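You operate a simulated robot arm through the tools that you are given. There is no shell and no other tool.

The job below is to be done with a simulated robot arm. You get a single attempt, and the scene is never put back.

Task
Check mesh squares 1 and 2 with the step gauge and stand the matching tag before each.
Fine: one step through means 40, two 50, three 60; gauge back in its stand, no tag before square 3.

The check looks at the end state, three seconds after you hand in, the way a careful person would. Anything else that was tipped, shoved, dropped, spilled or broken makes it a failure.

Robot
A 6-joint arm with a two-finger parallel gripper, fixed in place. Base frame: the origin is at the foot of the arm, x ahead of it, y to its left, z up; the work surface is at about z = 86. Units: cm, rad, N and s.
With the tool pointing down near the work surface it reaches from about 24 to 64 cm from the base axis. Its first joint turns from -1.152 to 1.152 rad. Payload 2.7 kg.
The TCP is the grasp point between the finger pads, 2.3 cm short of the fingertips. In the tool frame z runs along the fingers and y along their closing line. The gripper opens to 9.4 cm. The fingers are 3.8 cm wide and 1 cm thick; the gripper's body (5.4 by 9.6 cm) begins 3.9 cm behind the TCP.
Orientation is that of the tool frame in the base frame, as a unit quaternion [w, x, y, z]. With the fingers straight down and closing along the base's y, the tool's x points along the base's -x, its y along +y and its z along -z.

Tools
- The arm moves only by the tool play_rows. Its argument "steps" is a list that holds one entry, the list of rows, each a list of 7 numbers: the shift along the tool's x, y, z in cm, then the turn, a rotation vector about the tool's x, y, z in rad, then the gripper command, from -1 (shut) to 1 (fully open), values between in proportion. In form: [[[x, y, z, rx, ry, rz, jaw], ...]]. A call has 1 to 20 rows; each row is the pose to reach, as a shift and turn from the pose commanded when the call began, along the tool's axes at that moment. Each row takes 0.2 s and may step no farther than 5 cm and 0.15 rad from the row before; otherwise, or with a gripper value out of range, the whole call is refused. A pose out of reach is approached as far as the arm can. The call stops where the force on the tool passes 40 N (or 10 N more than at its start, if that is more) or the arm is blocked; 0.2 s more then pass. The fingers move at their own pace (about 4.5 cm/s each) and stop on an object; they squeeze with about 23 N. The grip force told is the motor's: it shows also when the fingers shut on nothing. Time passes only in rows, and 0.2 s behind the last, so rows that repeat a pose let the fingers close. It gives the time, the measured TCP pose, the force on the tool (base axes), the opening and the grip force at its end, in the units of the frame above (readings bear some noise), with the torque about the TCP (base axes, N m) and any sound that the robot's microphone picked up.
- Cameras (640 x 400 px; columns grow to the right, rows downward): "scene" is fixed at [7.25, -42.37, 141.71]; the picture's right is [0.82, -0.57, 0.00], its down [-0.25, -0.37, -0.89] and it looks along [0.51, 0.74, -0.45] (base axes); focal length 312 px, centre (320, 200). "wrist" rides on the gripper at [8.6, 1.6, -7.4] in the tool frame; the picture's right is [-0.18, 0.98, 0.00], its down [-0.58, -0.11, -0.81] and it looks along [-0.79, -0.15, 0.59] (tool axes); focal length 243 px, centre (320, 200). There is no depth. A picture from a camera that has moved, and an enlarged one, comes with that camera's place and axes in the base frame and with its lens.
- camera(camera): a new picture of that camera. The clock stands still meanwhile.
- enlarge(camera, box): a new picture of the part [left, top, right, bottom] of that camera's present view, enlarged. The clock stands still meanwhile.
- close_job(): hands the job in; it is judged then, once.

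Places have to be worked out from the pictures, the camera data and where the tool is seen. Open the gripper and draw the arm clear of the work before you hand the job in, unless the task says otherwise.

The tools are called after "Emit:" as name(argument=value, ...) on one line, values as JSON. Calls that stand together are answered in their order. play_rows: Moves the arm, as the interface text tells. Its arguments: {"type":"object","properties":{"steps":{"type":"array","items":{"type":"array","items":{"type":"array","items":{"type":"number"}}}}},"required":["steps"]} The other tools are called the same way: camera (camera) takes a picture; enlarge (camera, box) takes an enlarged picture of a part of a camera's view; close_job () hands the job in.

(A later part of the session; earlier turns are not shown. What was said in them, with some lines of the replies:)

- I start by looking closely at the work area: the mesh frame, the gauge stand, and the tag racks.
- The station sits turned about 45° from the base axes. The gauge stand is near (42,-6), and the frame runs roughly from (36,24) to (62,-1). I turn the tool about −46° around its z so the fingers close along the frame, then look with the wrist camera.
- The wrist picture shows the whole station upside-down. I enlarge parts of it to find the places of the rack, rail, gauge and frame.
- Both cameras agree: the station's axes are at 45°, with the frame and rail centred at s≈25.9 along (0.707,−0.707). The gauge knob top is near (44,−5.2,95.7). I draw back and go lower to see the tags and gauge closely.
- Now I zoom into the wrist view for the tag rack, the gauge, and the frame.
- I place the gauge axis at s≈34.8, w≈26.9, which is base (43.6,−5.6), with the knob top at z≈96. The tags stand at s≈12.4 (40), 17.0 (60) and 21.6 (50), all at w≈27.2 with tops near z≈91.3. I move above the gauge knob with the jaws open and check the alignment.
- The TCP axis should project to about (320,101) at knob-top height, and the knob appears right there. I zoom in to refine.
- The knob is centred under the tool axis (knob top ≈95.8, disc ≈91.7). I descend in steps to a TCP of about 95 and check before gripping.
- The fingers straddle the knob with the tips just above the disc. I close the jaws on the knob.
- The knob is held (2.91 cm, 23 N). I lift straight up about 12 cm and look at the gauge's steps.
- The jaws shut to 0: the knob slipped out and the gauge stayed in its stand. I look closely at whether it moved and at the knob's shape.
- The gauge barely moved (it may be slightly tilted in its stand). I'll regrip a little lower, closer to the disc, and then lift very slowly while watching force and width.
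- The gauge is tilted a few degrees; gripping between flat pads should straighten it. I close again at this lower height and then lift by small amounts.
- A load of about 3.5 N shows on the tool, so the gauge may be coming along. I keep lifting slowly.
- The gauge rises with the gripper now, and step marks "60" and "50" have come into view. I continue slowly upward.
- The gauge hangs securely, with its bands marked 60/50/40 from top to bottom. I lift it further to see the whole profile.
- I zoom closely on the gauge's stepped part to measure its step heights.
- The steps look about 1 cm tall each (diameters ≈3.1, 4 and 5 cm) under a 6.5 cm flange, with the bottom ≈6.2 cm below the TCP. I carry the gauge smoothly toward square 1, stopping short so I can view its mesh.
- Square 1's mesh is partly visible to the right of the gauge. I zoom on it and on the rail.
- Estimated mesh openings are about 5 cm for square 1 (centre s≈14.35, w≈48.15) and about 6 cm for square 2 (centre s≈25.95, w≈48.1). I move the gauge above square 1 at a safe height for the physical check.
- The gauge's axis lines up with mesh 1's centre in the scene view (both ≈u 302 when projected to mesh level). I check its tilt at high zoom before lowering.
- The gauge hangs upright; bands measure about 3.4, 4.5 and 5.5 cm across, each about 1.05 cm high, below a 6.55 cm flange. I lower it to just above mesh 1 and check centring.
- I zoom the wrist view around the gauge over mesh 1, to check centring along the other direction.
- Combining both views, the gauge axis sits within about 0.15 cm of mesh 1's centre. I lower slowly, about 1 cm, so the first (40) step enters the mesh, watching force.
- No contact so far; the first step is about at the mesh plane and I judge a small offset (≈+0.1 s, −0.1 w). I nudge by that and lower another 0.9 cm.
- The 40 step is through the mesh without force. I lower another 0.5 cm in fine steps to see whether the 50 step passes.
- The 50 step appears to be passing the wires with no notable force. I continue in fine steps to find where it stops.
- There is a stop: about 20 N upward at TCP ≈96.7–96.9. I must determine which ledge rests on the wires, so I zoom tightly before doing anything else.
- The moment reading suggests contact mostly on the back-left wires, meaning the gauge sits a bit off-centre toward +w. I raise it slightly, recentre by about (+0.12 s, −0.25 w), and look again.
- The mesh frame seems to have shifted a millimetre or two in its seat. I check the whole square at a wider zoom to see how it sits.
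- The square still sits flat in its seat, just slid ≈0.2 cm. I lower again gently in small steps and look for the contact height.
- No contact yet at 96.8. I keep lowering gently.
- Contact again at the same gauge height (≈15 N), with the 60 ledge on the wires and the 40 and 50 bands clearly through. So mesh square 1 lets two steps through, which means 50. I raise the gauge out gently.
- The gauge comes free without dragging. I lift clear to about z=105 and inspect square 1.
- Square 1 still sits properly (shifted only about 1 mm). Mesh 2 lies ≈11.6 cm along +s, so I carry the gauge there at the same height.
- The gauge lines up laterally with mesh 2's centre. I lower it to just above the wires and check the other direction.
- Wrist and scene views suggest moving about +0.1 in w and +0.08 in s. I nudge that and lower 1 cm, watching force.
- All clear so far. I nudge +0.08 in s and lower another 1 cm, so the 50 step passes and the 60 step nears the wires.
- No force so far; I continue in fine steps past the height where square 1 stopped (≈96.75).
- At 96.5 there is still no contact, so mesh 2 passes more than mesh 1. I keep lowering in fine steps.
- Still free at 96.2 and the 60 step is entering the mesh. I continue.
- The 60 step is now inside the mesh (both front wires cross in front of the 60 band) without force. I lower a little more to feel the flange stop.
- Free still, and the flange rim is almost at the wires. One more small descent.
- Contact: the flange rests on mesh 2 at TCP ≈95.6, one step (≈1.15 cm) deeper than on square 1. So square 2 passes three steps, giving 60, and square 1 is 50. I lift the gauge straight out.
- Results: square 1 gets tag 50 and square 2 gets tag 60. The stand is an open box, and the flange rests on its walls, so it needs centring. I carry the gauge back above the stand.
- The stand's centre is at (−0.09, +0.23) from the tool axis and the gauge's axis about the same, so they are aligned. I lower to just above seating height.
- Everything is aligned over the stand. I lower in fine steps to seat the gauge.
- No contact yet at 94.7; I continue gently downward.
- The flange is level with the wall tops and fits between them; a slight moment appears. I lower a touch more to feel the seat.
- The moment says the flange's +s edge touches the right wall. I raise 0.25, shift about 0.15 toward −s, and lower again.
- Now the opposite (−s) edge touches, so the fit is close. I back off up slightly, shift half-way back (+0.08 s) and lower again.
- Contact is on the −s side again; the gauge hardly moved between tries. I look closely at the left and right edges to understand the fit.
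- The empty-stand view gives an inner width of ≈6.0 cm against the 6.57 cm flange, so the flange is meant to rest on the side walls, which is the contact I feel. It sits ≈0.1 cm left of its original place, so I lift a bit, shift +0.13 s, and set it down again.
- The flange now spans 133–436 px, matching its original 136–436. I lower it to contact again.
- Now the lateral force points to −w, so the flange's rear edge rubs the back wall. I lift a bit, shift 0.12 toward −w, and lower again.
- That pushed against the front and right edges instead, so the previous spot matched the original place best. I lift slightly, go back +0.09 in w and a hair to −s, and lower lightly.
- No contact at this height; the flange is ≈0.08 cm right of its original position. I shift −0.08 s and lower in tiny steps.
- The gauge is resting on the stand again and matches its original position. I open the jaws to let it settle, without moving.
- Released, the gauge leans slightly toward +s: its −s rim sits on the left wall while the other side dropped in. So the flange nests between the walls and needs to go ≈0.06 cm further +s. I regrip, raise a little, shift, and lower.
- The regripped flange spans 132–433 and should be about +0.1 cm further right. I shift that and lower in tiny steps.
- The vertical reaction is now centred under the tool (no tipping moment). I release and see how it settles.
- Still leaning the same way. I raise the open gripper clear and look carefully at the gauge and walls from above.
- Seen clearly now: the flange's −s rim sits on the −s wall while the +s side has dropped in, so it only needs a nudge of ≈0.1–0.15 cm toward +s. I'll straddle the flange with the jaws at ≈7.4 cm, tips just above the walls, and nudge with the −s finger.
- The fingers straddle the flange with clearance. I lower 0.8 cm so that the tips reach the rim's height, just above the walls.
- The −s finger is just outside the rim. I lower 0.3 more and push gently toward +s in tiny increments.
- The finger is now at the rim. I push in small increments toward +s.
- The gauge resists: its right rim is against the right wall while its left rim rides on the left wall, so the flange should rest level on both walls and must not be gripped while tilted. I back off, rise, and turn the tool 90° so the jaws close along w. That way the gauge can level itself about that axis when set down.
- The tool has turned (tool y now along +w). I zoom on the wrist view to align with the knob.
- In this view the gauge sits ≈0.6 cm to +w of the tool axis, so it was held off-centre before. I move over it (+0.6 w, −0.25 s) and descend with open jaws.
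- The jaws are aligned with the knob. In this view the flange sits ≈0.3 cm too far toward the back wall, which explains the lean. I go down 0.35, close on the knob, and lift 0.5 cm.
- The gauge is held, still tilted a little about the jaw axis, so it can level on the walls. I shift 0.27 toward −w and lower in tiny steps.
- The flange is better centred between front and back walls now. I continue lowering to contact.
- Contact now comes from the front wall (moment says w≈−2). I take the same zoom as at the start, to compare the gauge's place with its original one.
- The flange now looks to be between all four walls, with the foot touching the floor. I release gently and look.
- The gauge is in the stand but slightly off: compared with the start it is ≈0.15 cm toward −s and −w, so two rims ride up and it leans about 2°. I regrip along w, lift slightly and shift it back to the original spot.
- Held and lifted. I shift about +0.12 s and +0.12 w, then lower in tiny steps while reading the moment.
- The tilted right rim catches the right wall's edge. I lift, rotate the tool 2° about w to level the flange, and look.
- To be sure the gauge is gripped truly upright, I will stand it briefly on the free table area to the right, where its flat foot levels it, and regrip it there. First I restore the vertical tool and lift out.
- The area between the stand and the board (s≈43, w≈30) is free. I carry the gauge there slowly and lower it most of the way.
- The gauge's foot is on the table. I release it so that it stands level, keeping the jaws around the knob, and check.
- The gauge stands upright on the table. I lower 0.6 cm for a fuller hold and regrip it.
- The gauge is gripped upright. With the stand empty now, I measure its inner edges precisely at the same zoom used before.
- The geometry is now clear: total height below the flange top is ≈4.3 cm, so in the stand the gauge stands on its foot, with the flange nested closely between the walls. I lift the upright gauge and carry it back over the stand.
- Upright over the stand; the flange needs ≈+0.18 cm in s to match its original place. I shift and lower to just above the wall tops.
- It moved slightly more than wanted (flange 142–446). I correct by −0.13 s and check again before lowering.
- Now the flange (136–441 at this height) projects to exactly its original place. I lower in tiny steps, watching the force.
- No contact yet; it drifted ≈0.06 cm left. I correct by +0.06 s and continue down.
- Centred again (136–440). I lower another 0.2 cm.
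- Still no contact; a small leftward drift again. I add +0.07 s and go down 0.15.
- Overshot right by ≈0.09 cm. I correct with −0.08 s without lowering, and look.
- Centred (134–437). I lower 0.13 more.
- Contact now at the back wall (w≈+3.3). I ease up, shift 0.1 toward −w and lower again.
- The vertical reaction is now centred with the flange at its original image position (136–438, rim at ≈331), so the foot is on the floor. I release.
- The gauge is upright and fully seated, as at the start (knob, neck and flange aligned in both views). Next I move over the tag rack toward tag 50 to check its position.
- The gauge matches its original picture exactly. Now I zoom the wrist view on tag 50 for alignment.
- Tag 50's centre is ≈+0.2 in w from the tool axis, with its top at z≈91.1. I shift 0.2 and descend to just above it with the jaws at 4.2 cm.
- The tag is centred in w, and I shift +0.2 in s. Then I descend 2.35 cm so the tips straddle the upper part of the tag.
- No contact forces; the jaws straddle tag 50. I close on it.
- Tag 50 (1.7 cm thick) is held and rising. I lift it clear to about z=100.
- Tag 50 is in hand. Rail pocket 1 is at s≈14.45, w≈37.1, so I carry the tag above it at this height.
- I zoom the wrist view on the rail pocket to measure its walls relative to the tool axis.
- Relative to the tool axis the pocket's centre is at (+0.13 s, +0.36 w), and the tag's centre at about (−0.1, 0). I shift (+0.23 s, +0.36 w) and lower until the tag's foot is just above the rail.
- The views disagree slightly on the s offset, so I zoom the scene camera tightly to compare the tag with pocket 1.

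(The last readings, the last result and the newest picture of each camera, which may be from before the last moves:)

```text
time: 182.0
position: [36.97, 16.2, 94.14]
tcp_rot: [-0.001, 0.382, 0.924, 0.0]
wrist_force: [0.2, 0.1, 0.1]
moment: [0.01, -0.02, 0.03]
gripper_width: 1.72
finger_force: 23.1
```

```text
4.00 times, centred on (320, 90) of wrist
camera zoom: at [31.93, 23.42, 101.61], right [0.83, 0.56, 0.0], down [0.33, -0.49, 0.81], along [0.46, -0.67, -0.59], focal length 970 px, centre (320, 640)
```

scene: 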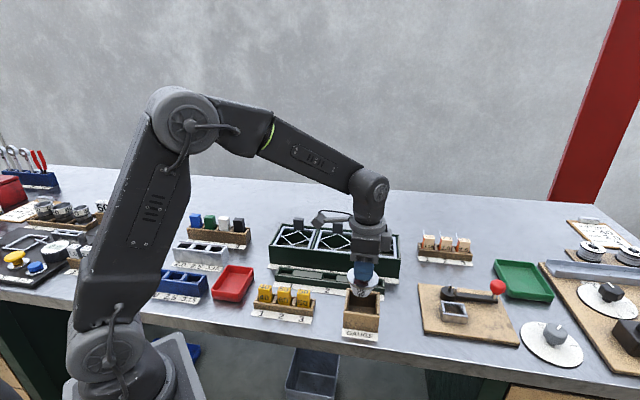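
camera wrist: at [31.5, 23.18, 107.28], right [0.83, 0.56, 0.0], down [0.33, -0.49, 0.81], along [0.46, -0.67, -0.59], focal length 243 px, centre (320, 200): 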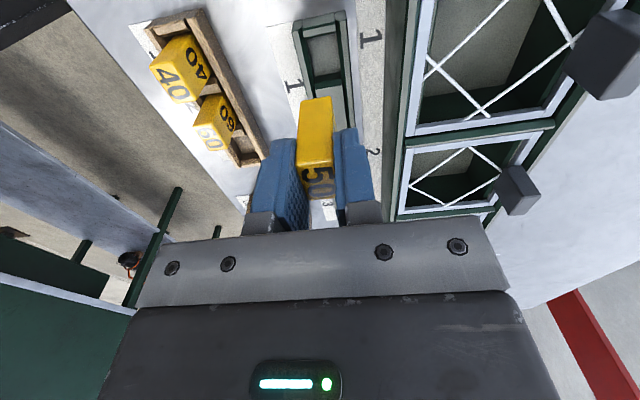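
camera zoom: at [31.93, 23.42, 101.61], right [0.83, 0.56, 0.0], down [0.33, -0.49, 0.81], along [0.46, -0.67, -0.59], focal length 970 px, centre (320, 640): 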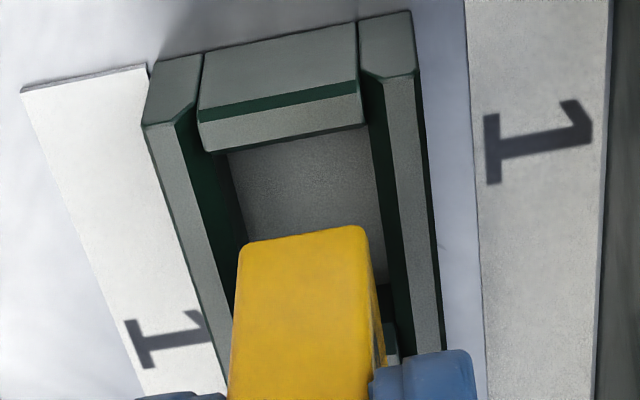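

Reconciling both views (rail top z≈87.45), the tag is already centred in s and needs ≈−0.16 in w. I shift that and lower 1.5 cm.

Emit:
play_rows(steps=[[[0, -0.08, 0.1, 0, 0, 0, -1], [0, -0.16, 0.3, 0, 0, 0, -1], [0, -0.16, 0.6, 0, 0, 0, -1], [0, -0.16, 0.9, 0, 0, 0, -1], [0, -0.16, 1.2, 0, 0, 0, -1], [0, -0.16, 1.5, 0, 0, 0, -1], [0, -0.16, 1.5, 0, 0, 0, -1]]])

Emit:
enlarge(camera="scene", box=[282, 258, 306, 280])

Emit:
enlarge(camera="wrist", box=[280, 40, 360, 140])

```text
time: 183.6
position: [36.86, 15.98, 92.62]
tcp_rot: [0.0, 0.383, 0.924, 0.0]
wrist_force: [0.1, 0.0, -0.9]
moment: [0.01, 0.01, 0.02]
gripper_width: 1.71
finger_force: 23.4
```

```text
16.00 times, centred on (294, 269) of scene
camera zoom: at [7.25, -42.37, 141.71], right [0.82, -0.57, 0.0], down [-0.25, -0.37, -0.89], along [0.51, 0.74, -0.45], focal length 4999 px, centre (736, -904)
```

zoom: 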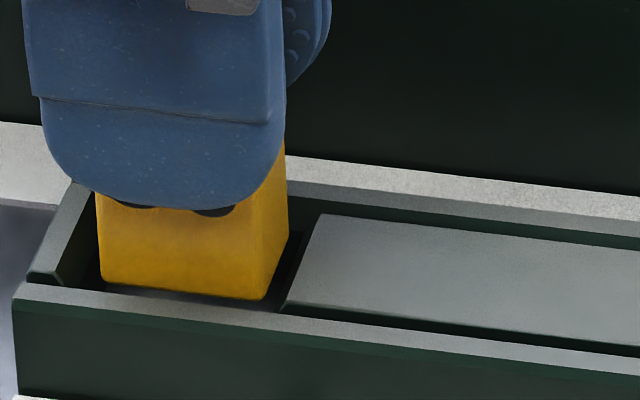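

```text
4.00 times, centred on (320, 90) of wrist
camera zoom: at [31.82, 23.24, 100.04], right [0.83, 0.56, 0.0], down [0.33, -0.49, 0.81], along [0.46, -0.67, -0.59], focal length 970 px, centre (320, 640)
```

zoom: 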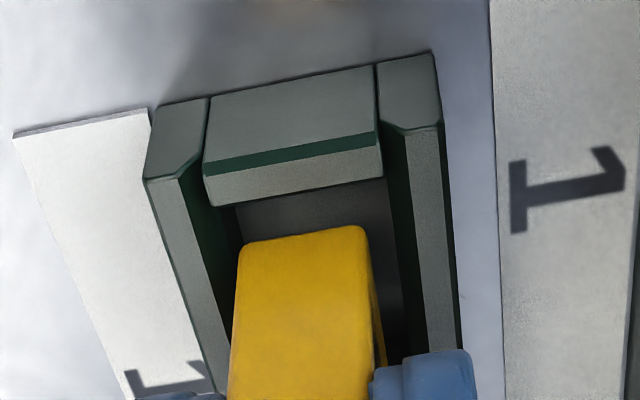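

The tag is just at the rail's top and fits inside the pocket outline. I shift −0.1 s and lower further in small steps until it touches the floor.

Emit:
play_rows(steps=[[[0.05, 0, 0.1, 0, 0, 0, -1], [0.1, 0, 0.25, 0, 0, 0, -1], [0.1, 0, 0.4, 0, 0, 0, -1], [0.1, 0, 0.55, 0, 0, 0, -1], [0.1, 0, 0.7, 0, 0, 0, -1], [0.1, 0, 0.85, 0, 0, 0, -1], [0.1, 0, 0.85, 0, 0, 0, -1]]])

Emit:
enlarge(camera="scene", box=[282, 258, 306, 280])

Emit:
enlarge(camera="wrist", box=[280, 40, 360, 140])

```text
time: 185.2
position: [36.83, 16.05, 91.66]
tcp_rot: [0.0, 0.382, 0.924, 0.001]
wrist_force: [0.3, -0.2, -0.8]
moment: [0.02, 0.03, 0.0]
gripper_width: 1.7
finger_force: 22.6
```

```text
16.00 times, centred on (294, 269) of scene
camera zoom: at [7.25, -42.37, 141.71], right [0.82, -0.57, 0.0], down [-0.25, -0.37, -0.89], along [0.51, 0.74, -0.45], focal length 4999 px, centre (736, -904)
```

zoom: 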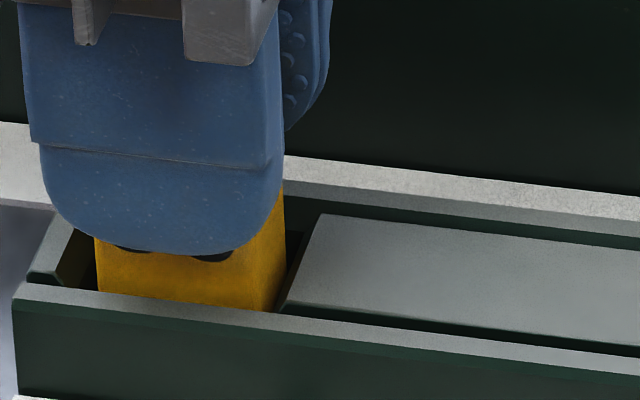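

```text
4.00 times, centred on (320, 90) of wrist
camera zoom: at [31.75, 23.24, 99.15], right [0.83, 0.56, 0.0], down [0.33, -0.49, 0.81], along [0.46, -0.67, -0.59], focal length 970 px, centre (320, 640)
```

zoom: 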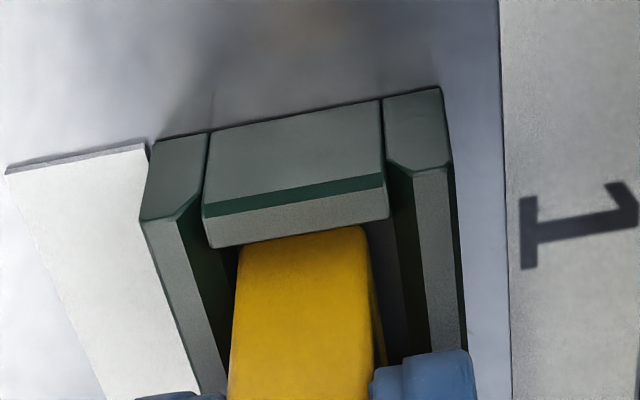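

The tag is inside the pocket with no contact. I lower the last bit to feel the floor.

Emit:
play_rows(steps=[[[0, 0, 0.08, 0, 0, 0, -1], [0, 0, 0.16, 0, 0, 0, -1], [0, 0, 0.24, 0, 0, 0, -1], [0, 0, 0.24, 0, 0, 0, -1]]])

Emit:
enlarge(camera="scene", box=[282, 258, 306, 280])

```text
time: 186.2
position: [36.74, 16.12, 91.34]
tcp_rot: [0.001, 0.384, 0.924, 0.0]
wrist_force: [-0.5, 0.7, -0.2]
moment: [0.0, 0.0, 0.01]
gripper_width: 1.7
finger_force: 23.5
```

```text
16.00 times, centred on (294, 269) of scene
camera zoom: at [7.25, -42.37, 141.71], right [0.82, -0.57, 0.0], down [-0.25, -0.37, -0.89], along [0.51, 0.74, -0.45], focal length 4999 px, centre (736, -904)
```

zoom: 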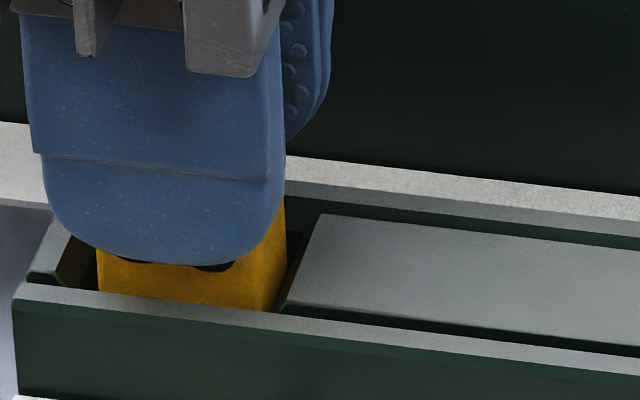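

Not touching yet; I continue in small steps.

Emit:
play_rows(steps=[[[0, 0, 0.08, 0, 0, 0, -1], [0, 0, 0.16, 0, 0, 0, -1], [0, 0, 0.16, 0, 0, 0, -1]]])

Emit:
play_rows(steps=[[[0, 0, 0.07, 0, 0, 0, -1], [0, 0, 0.14, 0, 0, 0, -1], [0, 0, 0.14, 0, 0, 0, -1]]])

Emit:
enlarge(camera="scene", box=[282, 258, 306, 280])

```text
time: 187.0
position: [36.79, 16.06, 91.31]
tcp_rot: [0.001, 0.383, 0.924, 0.001]
wrist_force: [-0.4, -0.5, 3.4]
moment: [-0.05, -0.03, 0.0]
gripper_width: 1.73
finger_force: 23.3
```

```text
time: 187.8
position: [36.88, 16.13, 91.28]
tcp_rot: [0.001, 0.383, 0.924, 0.002]
wrist_force: [-4.6, 0.4, 19.6]
moment: [0.05, 0.17, 0.0]
gripper_width: 1.71
finger_force: 23.0
```

```text
16.00 times, centred on (294, 269) of scene
camera zoom: at [7.21, -42.38, 141.7], right [0.82, -0.57, 0.0], down [-0.25, -0.37, -0.89], along [0.51, 0.74, -0.45], focal length 4999 px, centre (736, -904)
```

zoom: 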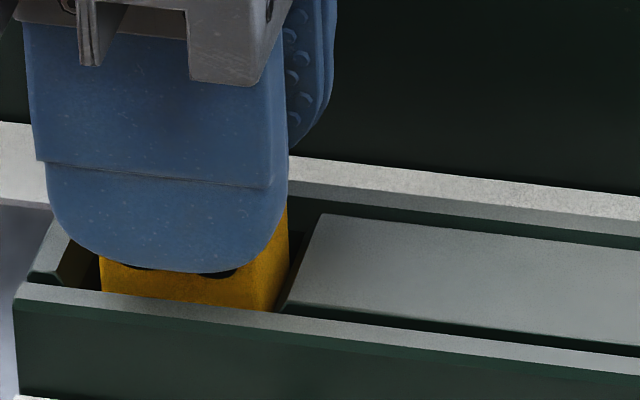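

The tag stands on the pocket's floor. I relieve the pressure slightly and open the jaws to about 4 cm.

Emit:
play_rows(steps=[[[0, 0, -0.08, 0, 0, 0, -1], [0, 0, -0.14, 0, 0, 0, -1], [0, 0, -0.14, 0, 0, 0, -0.6], [0, 0, -0.14, 0, 0, 0, -0.4], [0, 0, -0.14, 0, 0, 0, -0.2], [0, 0, -0.14, 0, 0, 0, -0.15], [0, 0, -0.14, 0, 0, 0, -0.15]]])

Emit:
enlarge(camera="scene", box=[272, 245, 322, 285])

Emit:
enlarge(camera="wrist", box=[240, 60, 400, 220])

```text
time: 189.4
position: [36.68, 16.14, 91.38]
tcp_rot: [0.0, 0.383, 0.924, 0.0]
wrist_force: [0.2, 0.1, -0.2]
moment: [-0.03, 0.01, 0.03]
gripper_width: 3.99
finger_force: 0.1
```

```text
10.00 times, centred on (297, 265) of scene
camera zoom: at [7.25, -42.37, 141.71], right [0.82, -0.57, 0.0], down [-0.25, -0.37, -0.89], along [0.51, 0.74, -0.45], focal length 3124 px, centre (550, -450)
```

zoom: 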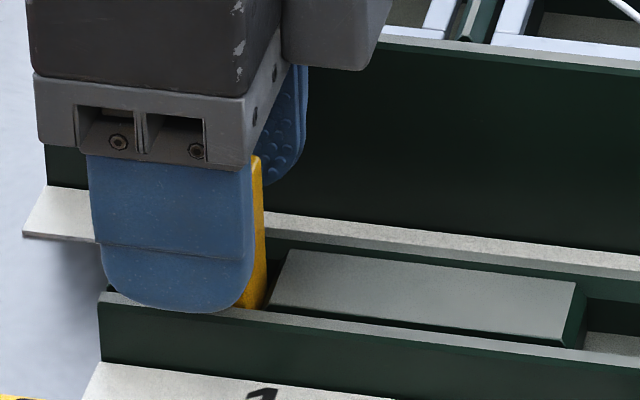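

```text
2.50 times, centred on (320, 140) of wrist
camera zoom: at [31.74, 23.29, 98.82], right [0.83, 0.56, 0.0], down [0.33, -0.49, 0.81], along [0.46, -0.67, -0.59], focal length 606 px, centre (320, 350)
```

zoom: 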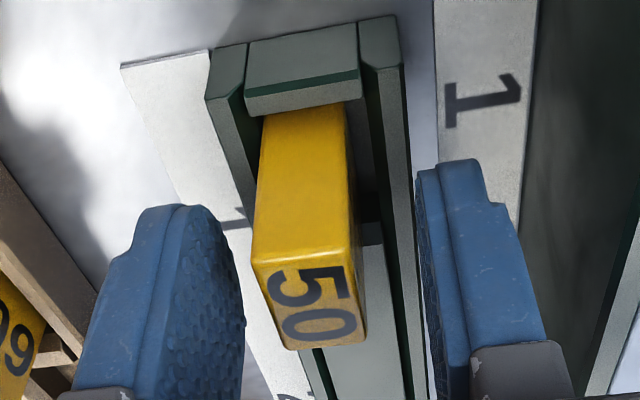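

Tag 50 stands upright in pocket 1, facing forward. I raise the open gripper straight up and view it.

Emit:
play_rows(steps=[[[0, 0, -0.5, 0, 0, 0, -0.15], [0, 0, -1.5, 0, 0, 0, -0.15], [0, 0, -3, 0, 0, 0, -0.15], [0, 0, -5, 0, 0, 0, -0.15], [0, 0, -7, 0, 0, 0, -0.15], [0, 0, -8.5, 0, 0, 0, -0.15], [0, 0, -8.5, 0, 0, 0, -0.15]]])

Emit:
enlarge(camera="scene", box=[250, 220, 350, 310])

Emit:
enlarge(camera="wrist", box=[260, 0, 400, 120])

```text
time: 191.0
position: [36.73, 16.12, 99.78]
tcp_rot: [0.0, 0.383, 0.924, 0.0]
wrist_force: [-0.1, 0.3, -0.9]
moment: [-0.01, 0.01, 0.01]
gripper_width: 4.03
finger_force: 0.1
```

```text
4.44 times, centred on (300, 265) of scene
camera zoom: at [7.25, -42.37, 141.71], right [0.82, -0.57, 0.0], down [-0.25, -0.37, -0.89], along [0.51, 0.74, -0.45], focal length 1389 px, centre (409, -89)
```

zoom: 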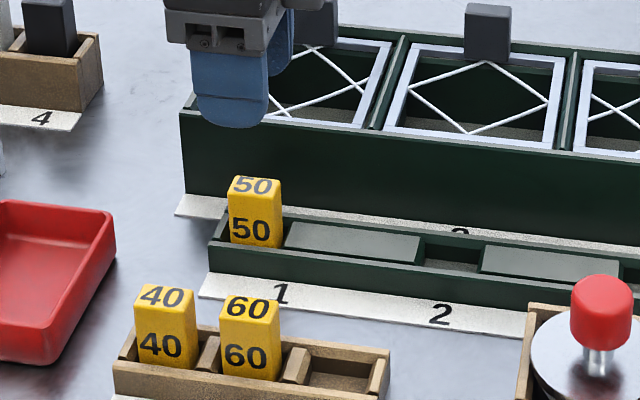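

```text
3.33 times, centred on (330, 60) of wrist
camera zoom: at [31.61, 23.32, 107.27], right [0.83, 0.56, 0.0], down [0.33, -0.49, 0.81], along [0.46, -0.67, -0.59], focal length 809 px, centre (287, 667)
```

zoom: 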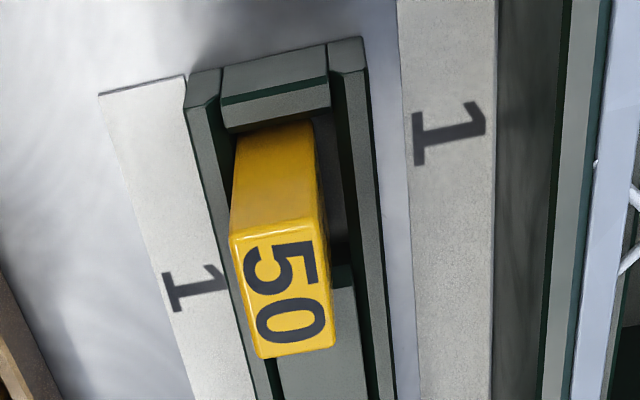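

Tag 50 stands well before square 1. Next I go for tag 60 (s≈17.1, w≈27.5).

Emit:
play_rows(steps=[[[-0.3, -1.2, 0, 0, 0, 0, -0.1], [-0.9, -3.2, 0, 0, 0, 0, -0.1], [-1.5, -5.5, 0, 0, 0, 0, -0.1], [-2.1, -7.8, 0, 0, 0, 0, -0.1], [-2.6, -9.5, 0, 0, 0, 0, -0.1], [-2.6, -9.85, 0, 0, 0, 0, -0.1], [-2.6, -9.85, 3, 0, 0, 0, -0.1], [-2.6, -9.85, 5, 0, 0, 0, -0.1], [-2.6, -9.85, 6, 0, 0, 0, -0.1], [-2.6, -9.85, 6, 0, 0, 0, -0.1]]])

Emit:
enlarge(camera="wrist", box=[230, 40, 410, 200])

Emit:
enlarge(camera="scene", box=[252, 255, 332, 315])

```text
time: 193.2
position: [31.79, 7.24, 93.76]
tcp_rot: [0.0, 0.383, 0.924, 0.0]
wrist_force: [0.8, 0.3, -0.2]
moment: [0.02, 0.0, 0.0]
gripper_width: 4.22
finger_force: 0.0
```

```text
2.50 times, centred on (320, 120) of wrist
camera zoom: at [26.74, 14.51, 101.25], right [0.83, 0.56, 0.0], down [0.33, -0.49, 0.81], along [0.46, -0.67, -0.59], focal length 606 px, centre (320, 400)
```

zoom: 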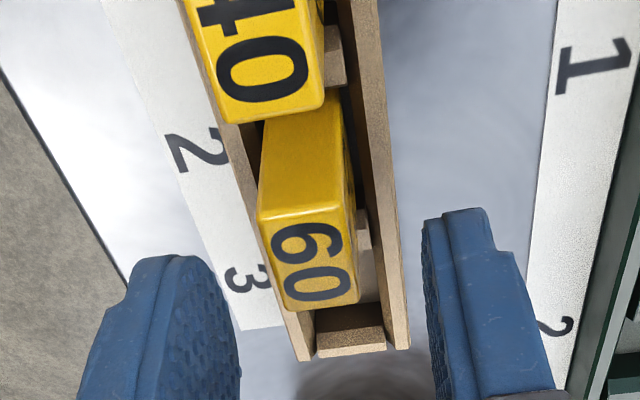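

```text
6.67 times, centred on (292, 285) of scene
camera zoom: at [7.25, -42.37, 141.71], right [0.82, -0.57, 0.0], down [-0.25, -0.37, -0.89], along [0.51, 0.74, -0.45], focal length 2083 px, centre (507, -367)
```

zoom: 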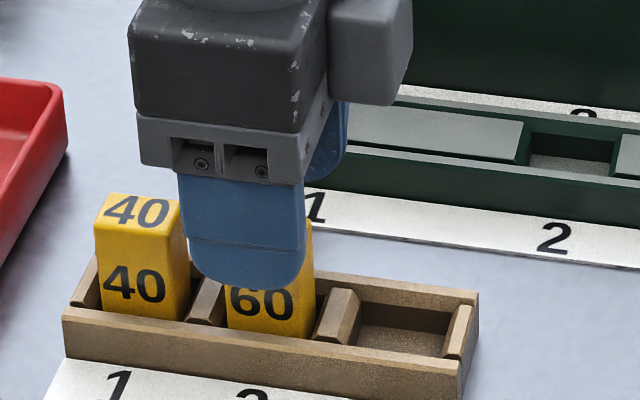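

Tag 60 is ≈0.2 to −w of the tool axis. I correct that and descend 2.4 cm, then close.

Emit:
play_rows(steps=[[[-0.05, -0.1, 0.2, 0, 0, 0, -0.1], [-0.08, -0.2, 0.6, 0, 0, 0, -0.1], [-0.08, -0.2, 1.1, 0, 0, 0, -0.1], [-0.08, -0.2, 1.6, 0, 0, 0, -0.1], [-0.08, -0.2, 2.1, 0, 0, 0, -0.1], [-0.08, -0.2, 2.4, 0, 0, 0, -0.1], [-0.08, -0.2, 2.4, 0, 0, 0, -0.1]]])

Emit:
enlarge(camera="wrist", box=[230, 40, 410, 220])

Emit:
enlarge(camera="scene", box=[252, 255, 332, 315])

```text
time: 194.8
position: [31.47, 7.06, 91.39]
tcp_rot: [0.0, 0.383, 0.924, 0.0]
wrist_force: [1.7, -0.4, -0.3]
moment: [-0.01, 0.0, -0.03]
gripper_width: 4.22
finger_force: 0.2
```

```text
2.22 times, centred on (320, 130) of wrist
camera zoom: at [26.51, 14.3, 98.85], right [0.83, 0.56, 0.0], down [0.33, -0.49, 0.81], along [0.46, -0.67, -0.59], focal length 539 px, centre (320, 356)
```

zoom: 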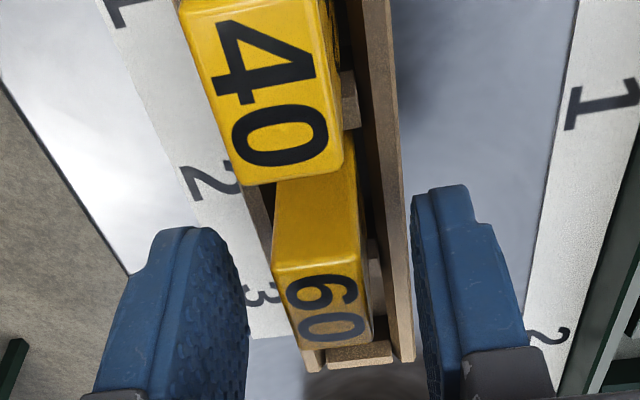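

```text
6.67 times, centred on (292, 285) of scene
camera zoom: at [7.25, -42.37, 141.71], right [0.82, -0.57, 0.0], down [-0.25, -0.37, -0.89], along [0.51, 0.74, -0.45], focal length 2083 px, centre (507, -367)
```

zoom: 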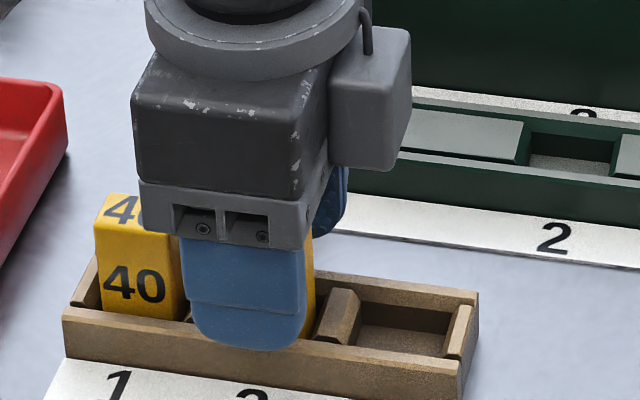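

The jaws straddle tag 60 with clearance to tag 40. I close and lift slowly.

Emit:
play_rows(steps=[[[0, 0, 0, 0, 0, 0, -0.3], [0, 0, 0, 0, 0, 0, -0.5], [0, 0, 0, 0, 0, 0, -1], [0, 0, 0, 0, 0, 0, -1], [0, 0, 0, 0, 0, 0, -1], [0, 0, 0, 0, 0, 0, -1]]])

Emit:
play_rows(steps=[[[0, 0, -0.1, 0, 0, 0, -1], [0, 0, -0.25, 0, 0, 0, -1], [0, 0, -0.45, 0, 0, 0, -1], [0, 0, -0.7, 0, 0, 0, -1], [0, 0, -1.0, 0, 0, 0, -1], [0, 0, -1.4, 0, 0, 0, -1], [0, 0, -1.9, 0, 0, 0, -1], [0, 0, -2.5, 0, 0, 0, -1], [0, 0, -3.2, 0, 0, 0, -1], [0, 0, -4.0, 0, 0, 0, -1], [0, 0, -4.8, 0, 0, 0, -1], [0, 0, -5.6, 0, 0, 0, -1], [0, 0, -6.4, 0, 0, 0, -1], [0, 0, -7.2, 0, 0, 0, -1], [0, 0, -7.9, 0, 0, 0, -1], [0, 0, -8.4, 0, 0, 0, -1], [0, 0, -8.4, 0, 0, 0, -1]]])

Emit:
enlarge(camera="scene", box=[250, 220, 350, 310])

```text
time: 196.2
position: [31.47, 7.1, 91.39]
tcp_rot: [0.0, 0.382, 0.924, 0.001]
wrist_force: [-0.3, 0.6, -0.6]
moment: [0.0, -0.03, 0.01]
gripper_width: 1.72
finger_force: 22.9
```

```text
time: 199.8
position: [31.6, 7.0, 99.83]
tcp_rot: [0.0, 0.383, 0.924, 0.0]
wrist_force: [0.4, 0.7, -0.4]
moment: [0.0, 0.0, -0.03]
gripper_width: 1.7
finger_force: 23.1
```

```text
4.44 times, centred on (300, 265) of scene
camera zoom: at [7.25, -42.37, 141.71], right [0.82, -0.57, 0.0], down [-0.25, -0.37, -0.89], along [0.51, 0.74, -0.45], focal length 1389 px, centre (409, -89)
```

zoom: 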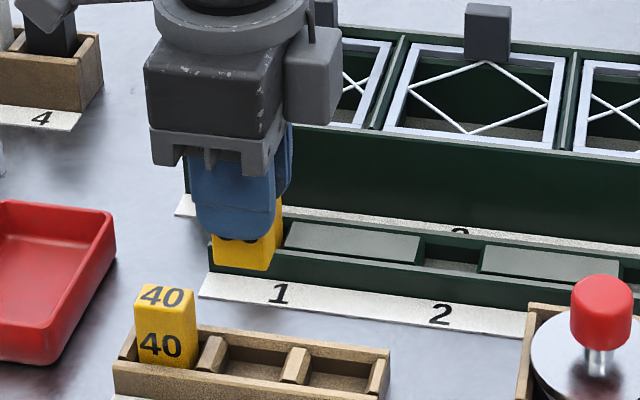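

Tag 60 is in hand. I carry it above pocket 2 (s≈26.1, w≈37.4).

Emit:
play_rows(steps=[[[-0.3, 0.35, 0, 0, 0, 0, -1], [-0.9, 1.1, 0, 0, 0, 0, -1], [-1.7, 2.0, 0, 0, 0, 0, -1], [-2.6, 3.0, 0, 0, 0, 0, -1], [-3.5, 4.1, 0, 0, 0, 0, -1], [-4.4, 5.1, 0, 0, 0, 0, -1], [-5.3, 6.2, 0, 0, 0, 0, -1], [-6.2, 7.2, 0, 0, 0, 0, -1], [-7.1, 8.3, 0, 0, 0, 0, -1], [-7.9, 9.2, 0, 0, 0, 0, -1], [-8.5, 9.85, 0, 0, 0, 0, -1], [-8.7, 10.08, 0, 0, 0, 0, -1], [-8.7, 10.08, 1.5, 0, 0, 0, -1], [-8.7, 10.08, 3.0, 0, 0, 0, -1], [-8.7, 10.08, 4.5, 0, 0, 0, -1], [-8.7, 10.08, 5.5, 0, 0, 0, -1], [-8.7, 10.08, 5.5, 0, 0, 0, -1]]])

Emit:
enlarge(camera="scene", box=[310, 255, 350, 290])

Emit:
enlarge(camera="wrist", box=[280, 40, 360, 140])

```text
time: 203.4
position: [44.99, 7.98, 94.27]
tcp_rot: [0.0, 0.383, 0.924, 0.0]
wrist_force: [1.2, 0.7, -1.1]
moment: [-0.02, -0.03, -0.02]
gripper_width: 1.7
finger_force: 23.7
```

```text
11.43 times, centred on (330, 272) of scene
camera zoom: at [7.25, -42.37, 141.71], right [0.82, -0.57, 0.0], down [-0.25, -0.37, -0.89], along [0.51, 0.74, -0.45], focal length 3571 px, centre (206, -629)
```

zoom: 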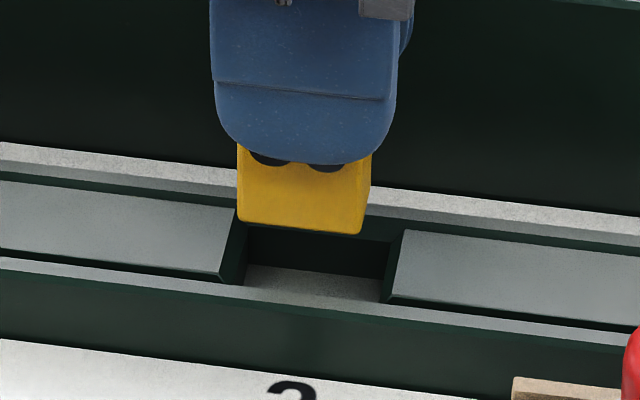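

```text
4.00 times, centred on (320, 90) of wrist
camera zoom: at [39.87, 15.18, 101.77], right [0.83, 0.56, 0.0], down [0.33, -0.49, 0.81], along [0.46, -0.67, -0.59], focal length 970 px, centre (320, 640)
```

zoom: 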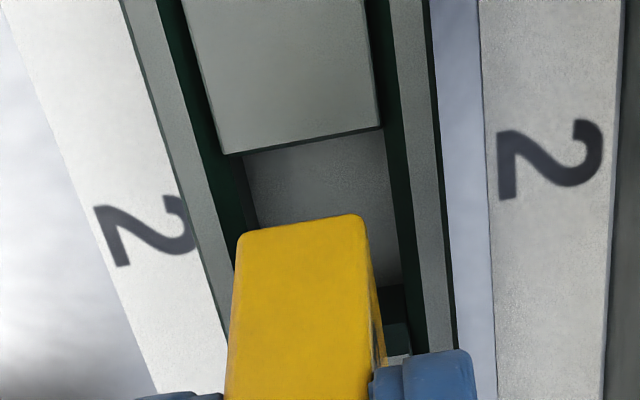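

Tag 60 is nearly centred over pocket 2: I shift about +0.12 s and +0.05 w and lower to the rail's top.

Emit:
play_rows(steps=[[[-0.06, 0.03, 0.1, 0, 0, 0, -1], [-0.12, 0.05, 0.3, 0, 0, 0, -1], [-0.12, 0.05, 0.6, 0, 0, 0, -1], [-0.12, 0.05, 0.9, 0, 0, 0, -1], [-0.12, 0.05, 1.2, 0, 0, 0, -1], [-0.12, 0.05, 1.5, 0, 0, 0, -1], [-0.12, 0.05, 1.7, 0, 0, 0, -1], [-0.12, 0.05, 1.7, 0, 0, 0, -1]]])

Emit:
enlarge(camera="scene", box=[310, 255, 350, 290])

Emit:
enlarge(camera="wrist", box=[280, 40, 360, 140])

```text
time: 205.2
position: [45.04, 7.87, 92.59]
tcp_rot: [0.0, 0.383, 0.924, 0.0]
wrist_force: [0.1, 0.8, -0.5]
moment: [-0.02, -0.02, -0.03]
gripper_width: 1.69
finger_force: 23.1
```

```text
11.43 times, centred on (330, 272) of scene
camera zoom: at [7.25, -42.37, 141.71], right [0.82, -0.57, 0.0], down [-0.25, -0.37, -0.89], along [0.51, 0.74, -0.45], focal length 3571 px, centre (206, -629)
```

zoom: 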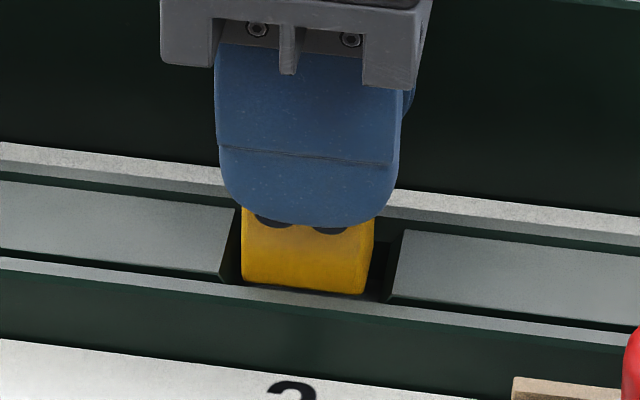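

```text
4.00 times, centred on (320, 90) of wrist
camera zoom: at [39.97, 15.14, 100.04], right [0.83, 0.56, 0.0], down [0.33, -0.49, 0.81], along [0.46, -0.67, -0.59], focal length 970 px, centre (320, 640)
```

zoom: 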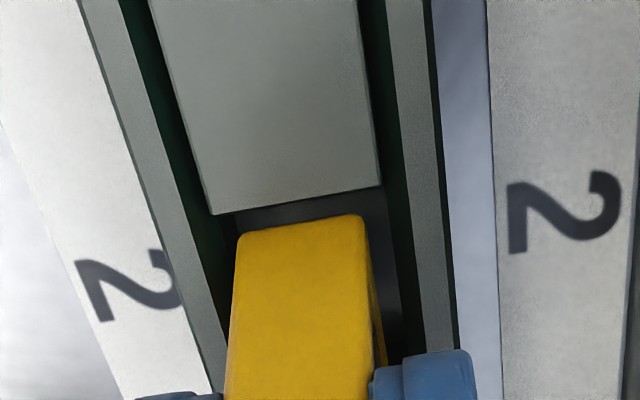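

Centred over pocket 2, with equal gaps. I lower into the pocket.

Emit:
play_rows(steps=[[[0, 0, 0.1, 0, 0, 0, -1], [0, 0, 0.25, 0, 0, 0, -1], [0, 0, 0.4, 0, 0, 0, -1], [0, 0, 0.55, 0, 0, 0, -1], [0, 0, 0.7, 0, 0, 0, -1], [0, 0, 0.85, 0, 0, 0, -1], [0, 0, 1.0, 0, 0, 0, -1], [0, 0, 1.0, 0, 0, 0, -1]]])

Emit:
enlarge(camera="scene", box=[310, 255, 350, 290])

Emit:
enlarge(camera="wrist", box=[280, 40, 360, 140])

```text
time: 207.0
position: [44.83, 7.99, 91.61]
tcp_rot: [0.0, 0.383, 0.924, 0.0]
wrist_force: [0.3, 0.3, -0.4]
moment: [0.06, 0.02, 0.01]
gripper_width: 1.74
finger_force: 22.7
```

```text
11.43 times, centred on (330, 272) of scene
camera zoom: at [7.25, -42.37, 141.71], right [0.82, -0.57, 0.0], down [-0.25, -0.37, -0.89], along [0.51, 0.74, -0.45], focal length 3571 px, centre (206, -629)
```

zoom: 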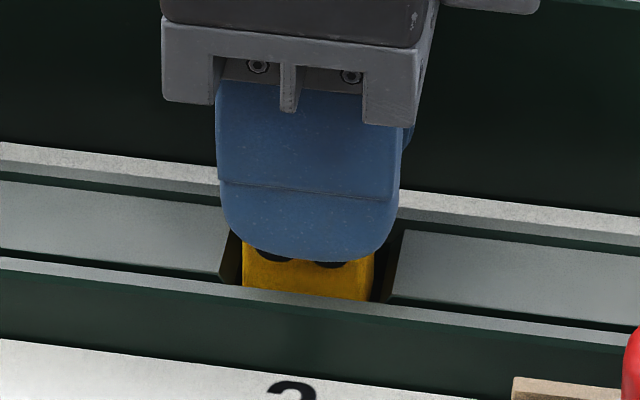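

```text
4.00 times, centred on (320, 90) of wrist
camera zoom: at [39.99, 15.14, 99.08], right [0.83, 0.56, 0.0], down [0.33, -0.49, 0.81], along [0.46, -0.67, -0.59], focal length 970 px, centre (320, 640)
```

zoom: 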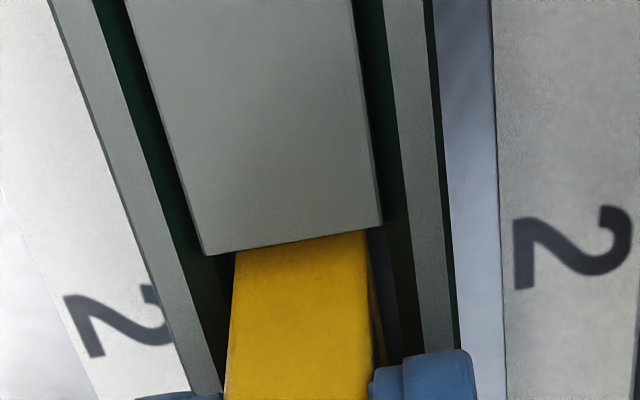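

The tag is inside pocket 2 without contact. I lower the last millimetres to the floor.

Emit:
play_rows(steps=[[[0, 0, 0.08, 0, 0, 0, -1], [0, 0, 0.16, 0, 0, 0, -1], [0, 0, 0.22, 0, 0, 0, -1], [0, 0, 0.22, 0, 0, 0, -1]]])

Emit:
play_rows(steps=[[[0, 0, 0.07, 0, 0, 0, -1], [0, 0, 0.13, 0, 0, 0, -1], [0, 0, 0.13, 0, 0, 0, -1]]])

```text
time: 208.0
position: [45.06, 7.99, 91.5]
tcp_rot: [0.0, 0.383, 0.924, 0.0]
wrist_force: [0.3, 0.5, -1.0]
moment: [0.0, -0.02, -0.01]
gripper_width: 1.7
finger_force: 23.1
```

```text
time: 208.8
position: [45.09, 7.98, 91.4]
tcp_rot: [0.001, 0.383, 0.924, 0.0]
wrist_force: [-1.9, -1.1, 5.5]
moment: [-0.04, 0.07, -0.02]
gripper_width: 1.68
finger_force: 23.1
```

The floor is felt (≈6 N). I ease off slightly and open the jaws to about 4 cm.

Emit:
play_rows(steps=[[[0, 0, -0.04, 0, 0, 0, -1], [0, 0, -0.05, 0, 0, 0, -0.6], [0, 0, -0.05, 0, 0, 0, -0.4], [0, 0, -0.05, 0, 0, 0, -0.2], [0, 0, -0.05, 0, 0, 0, -0.15], [0, 0, -0.05, 0, 0, 0, -0.15]]])

Emit:
enlarge(camera="wrist", box=[240, 60, 400, 220])

Emit:
enlarge(camera="scene", box=[270, 235, 350, 295])

```text
time: 210.2
position: [44.95, 7.98, 91.34]
tcp_rot: [-0.001, 0.383, 0.924, 0.001]
wrist_force: [0.4, 0.2, -0.5]
moment: [0.01, 0.03, -0.01]
gripper_width: 3.99
finger_force: 0.1
```

```text
2.50 times, centred on (320, 140) of wrist
camera zoom: at [39.95, 15.17, 98.86], right [0.83, 0.56, 0.0], down [0.33, -0.49, 0.81], along [0.46, -0.67, -0.59], focal length 606 px, centre (320, 350)
```

zoom: 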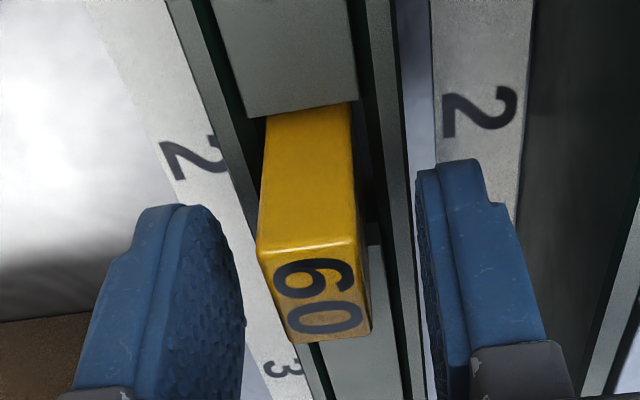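

```text
6.67 times, centred on (310, 265) of scene
camera zoom: at [7.25, -42.37, 141.71], right [0.82, -0.57, 0.0], down [-0.25, -0.37, -0.89], along [0.51, 0.74, -0.45], focal length 2083 px, centre (387, -233)
```

zoom: 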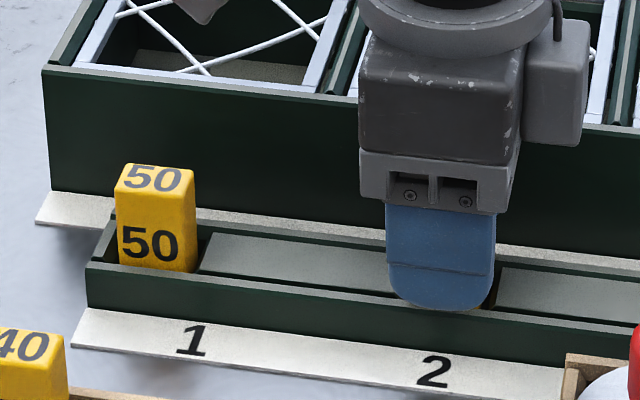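

Tag 60 stands free in pocket 2. I raise the gripper straight up and away from the work.

Emit:
play_rows(steps=[[[0, 0, -0.5, 0, 0, 0, -0.15], [0, 0, -1.5, 0, 0, 0, -0.15], [0, 0, -3, 0, 0, 0, -0.15], [0, 0, -5, 0, 0, 0, -0.15], [0, 0, -8, 0, 0, 0, 0], [0, 0, -12, 0, 0, 0, 0.5], [0, 0, -16, 0, 0, 0, 1], [0, 0, -20, 0, 0, 0, 1], [0, 0, -24, 0, 0, 0, 1], [0, 0, -24, 0, 0, 0, 1]]])

Emit:
camera(camera="scene")

Emit:
enlarge(camera="scene", box=[250, 200, 420, 350])

Emit:
enlarge(camera="scene", box=[250, 205, 400, 285])

```text
time: 212.4
position: [44.95, 7.84, 115.41]
tcp_rot: [0.0, 0.383, 0.924, 0.0]
wrist_force: [-0.1, -0.1, -0.4]
moment: [0.01, 0.02, -0.01]
gripper_width: 9.41
finger_force: 0.0
```

```text
taken
```

scene: 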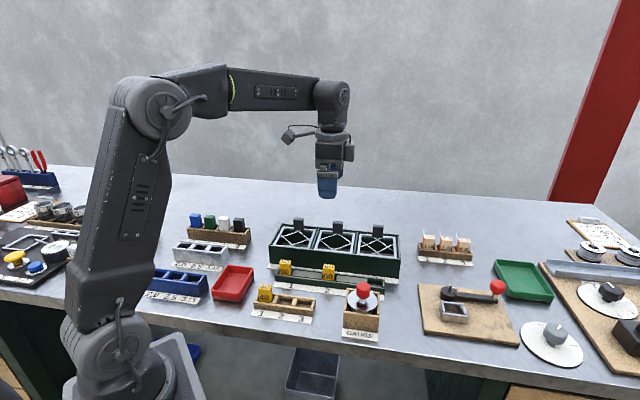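

```text
2.67 times, centred on (335, 275) of scene
camera zoom: at [7.25, -42.37, 141.71], right [0.82, -0.57, 0.0], down [-0.25, -0.37, -0.89], along [0.51, 0.74, -0.45], focal length 833 px, centre (280, 0)
```

zoom: 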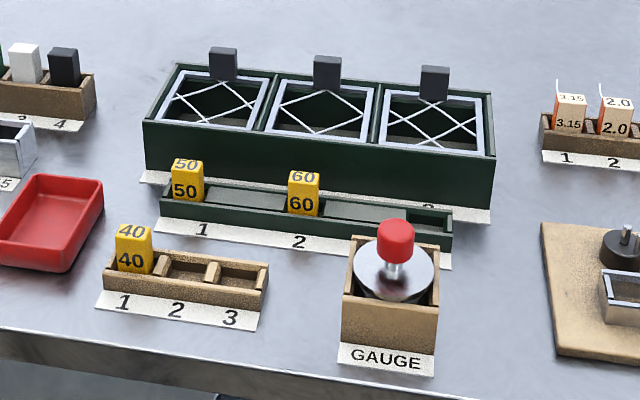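

```text
4.27 times, centred on (325, 245) of scene
camera zoom: at [7.25, -42.37, 141.71], right [0.82, -0.57, 0.0], down [-0.25, -0.37, -0.89], along [0.51, 0.74, -0.45], focal length 1333 px, centre (299, 8)
```

zoom: 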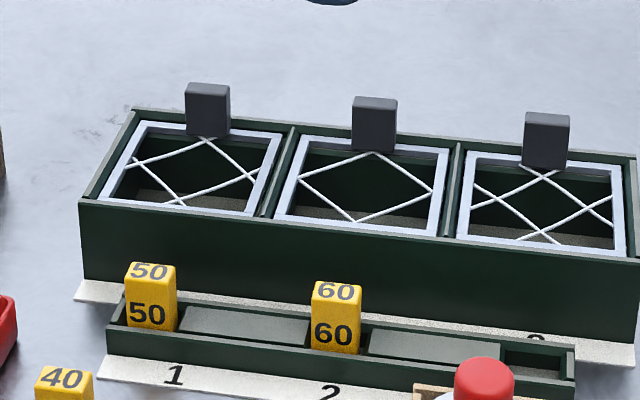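

Tags 50 and 60 stand before squares 1 and 2, nothing is before square 3, and the gauge is back. I draw the arm back to near its starting place and do a last check of the gauge.

Emit:
play_rows(steps=[[[0, -2, -1.5, 0, 0, 0, 1], [0, -5, -3, 0, 0, 0, 1], [0, -8, -4.5, 0, 0, 0, 1], [0, -11, -5, 0, 0, 0, 1], [0, -12.4, -5, 0, 0, 0, 1], [0, -12.4, -5, 0, 0, 0, 1]]])

Emit:
enlarge(camera="scene", box=[330, 270, 400, 350])

Emit:
camera(camera="scene")

```text
time: 213.8
position: [36.22, -0.89, 120.38]
tcp_rot: [-0.001, 0.382, 0.924, 0.0]
wrist_force: [0.6, -0.6, 0.0]
moment: [-0.02, -0.01, 0.01]
gripper_width: 9.41
finger_force: 0.2
```

```text
5.00 times, centred on (365, 310) of scene
camera zoom: at [7.24, -42.38, 141.71], right [0.82, -0.57, 0.0], down [-0.25, -0.37, -0.89], along [0.51, 0.74, -0.45], focal length 1562 px, centre (95, -350)
```

zoom: 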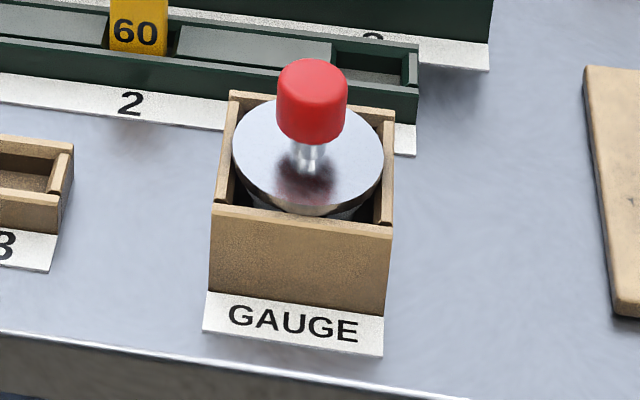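

```text
taken
```

scene: 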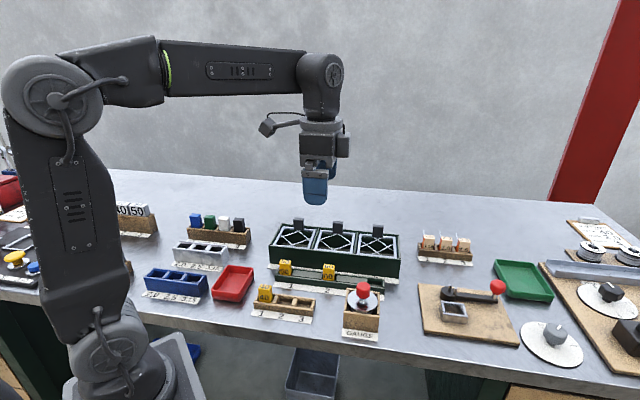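

The gauge sits upright in its stand, as at the start. Tag 50 stands before square 1, tag 60 before square 2, nothing is before square 3, and the arm is clear with the gripper open. I hand the job in.

Emit:
close_job()

```text
The job is handed in.
```

I checked both mesh squares with the step gauge and stood the matching tags; the job is handed in.

- **Square 1:** two steps passed and the third stopped on the wires. Tag 50 now stands before it.
- **Square 2:** all three steps passed until the flange stopped on the wires. Tag 60 now stands before it.
- **Square 3:** left empty, and tag 40 is still in its rack.
- **Gauge:** back upright in its stand, in the same position as at the start.

- **Slip on the first lift:** the gauge slipped out of the grip on the first try and stayed in its stand. Lifting more slowly worked.
- **Table stop on the way back:** seating the gauge again took several tries, because the flange fits closely between the stand's walls. I set it on the bare table once to regrip it upright.
- **Small shift at square 1:** its mesh frame moved about 1 mm in its seat during the check. In the last pictures it looks properly seated.

The arm is clear of the work with the gripper open.
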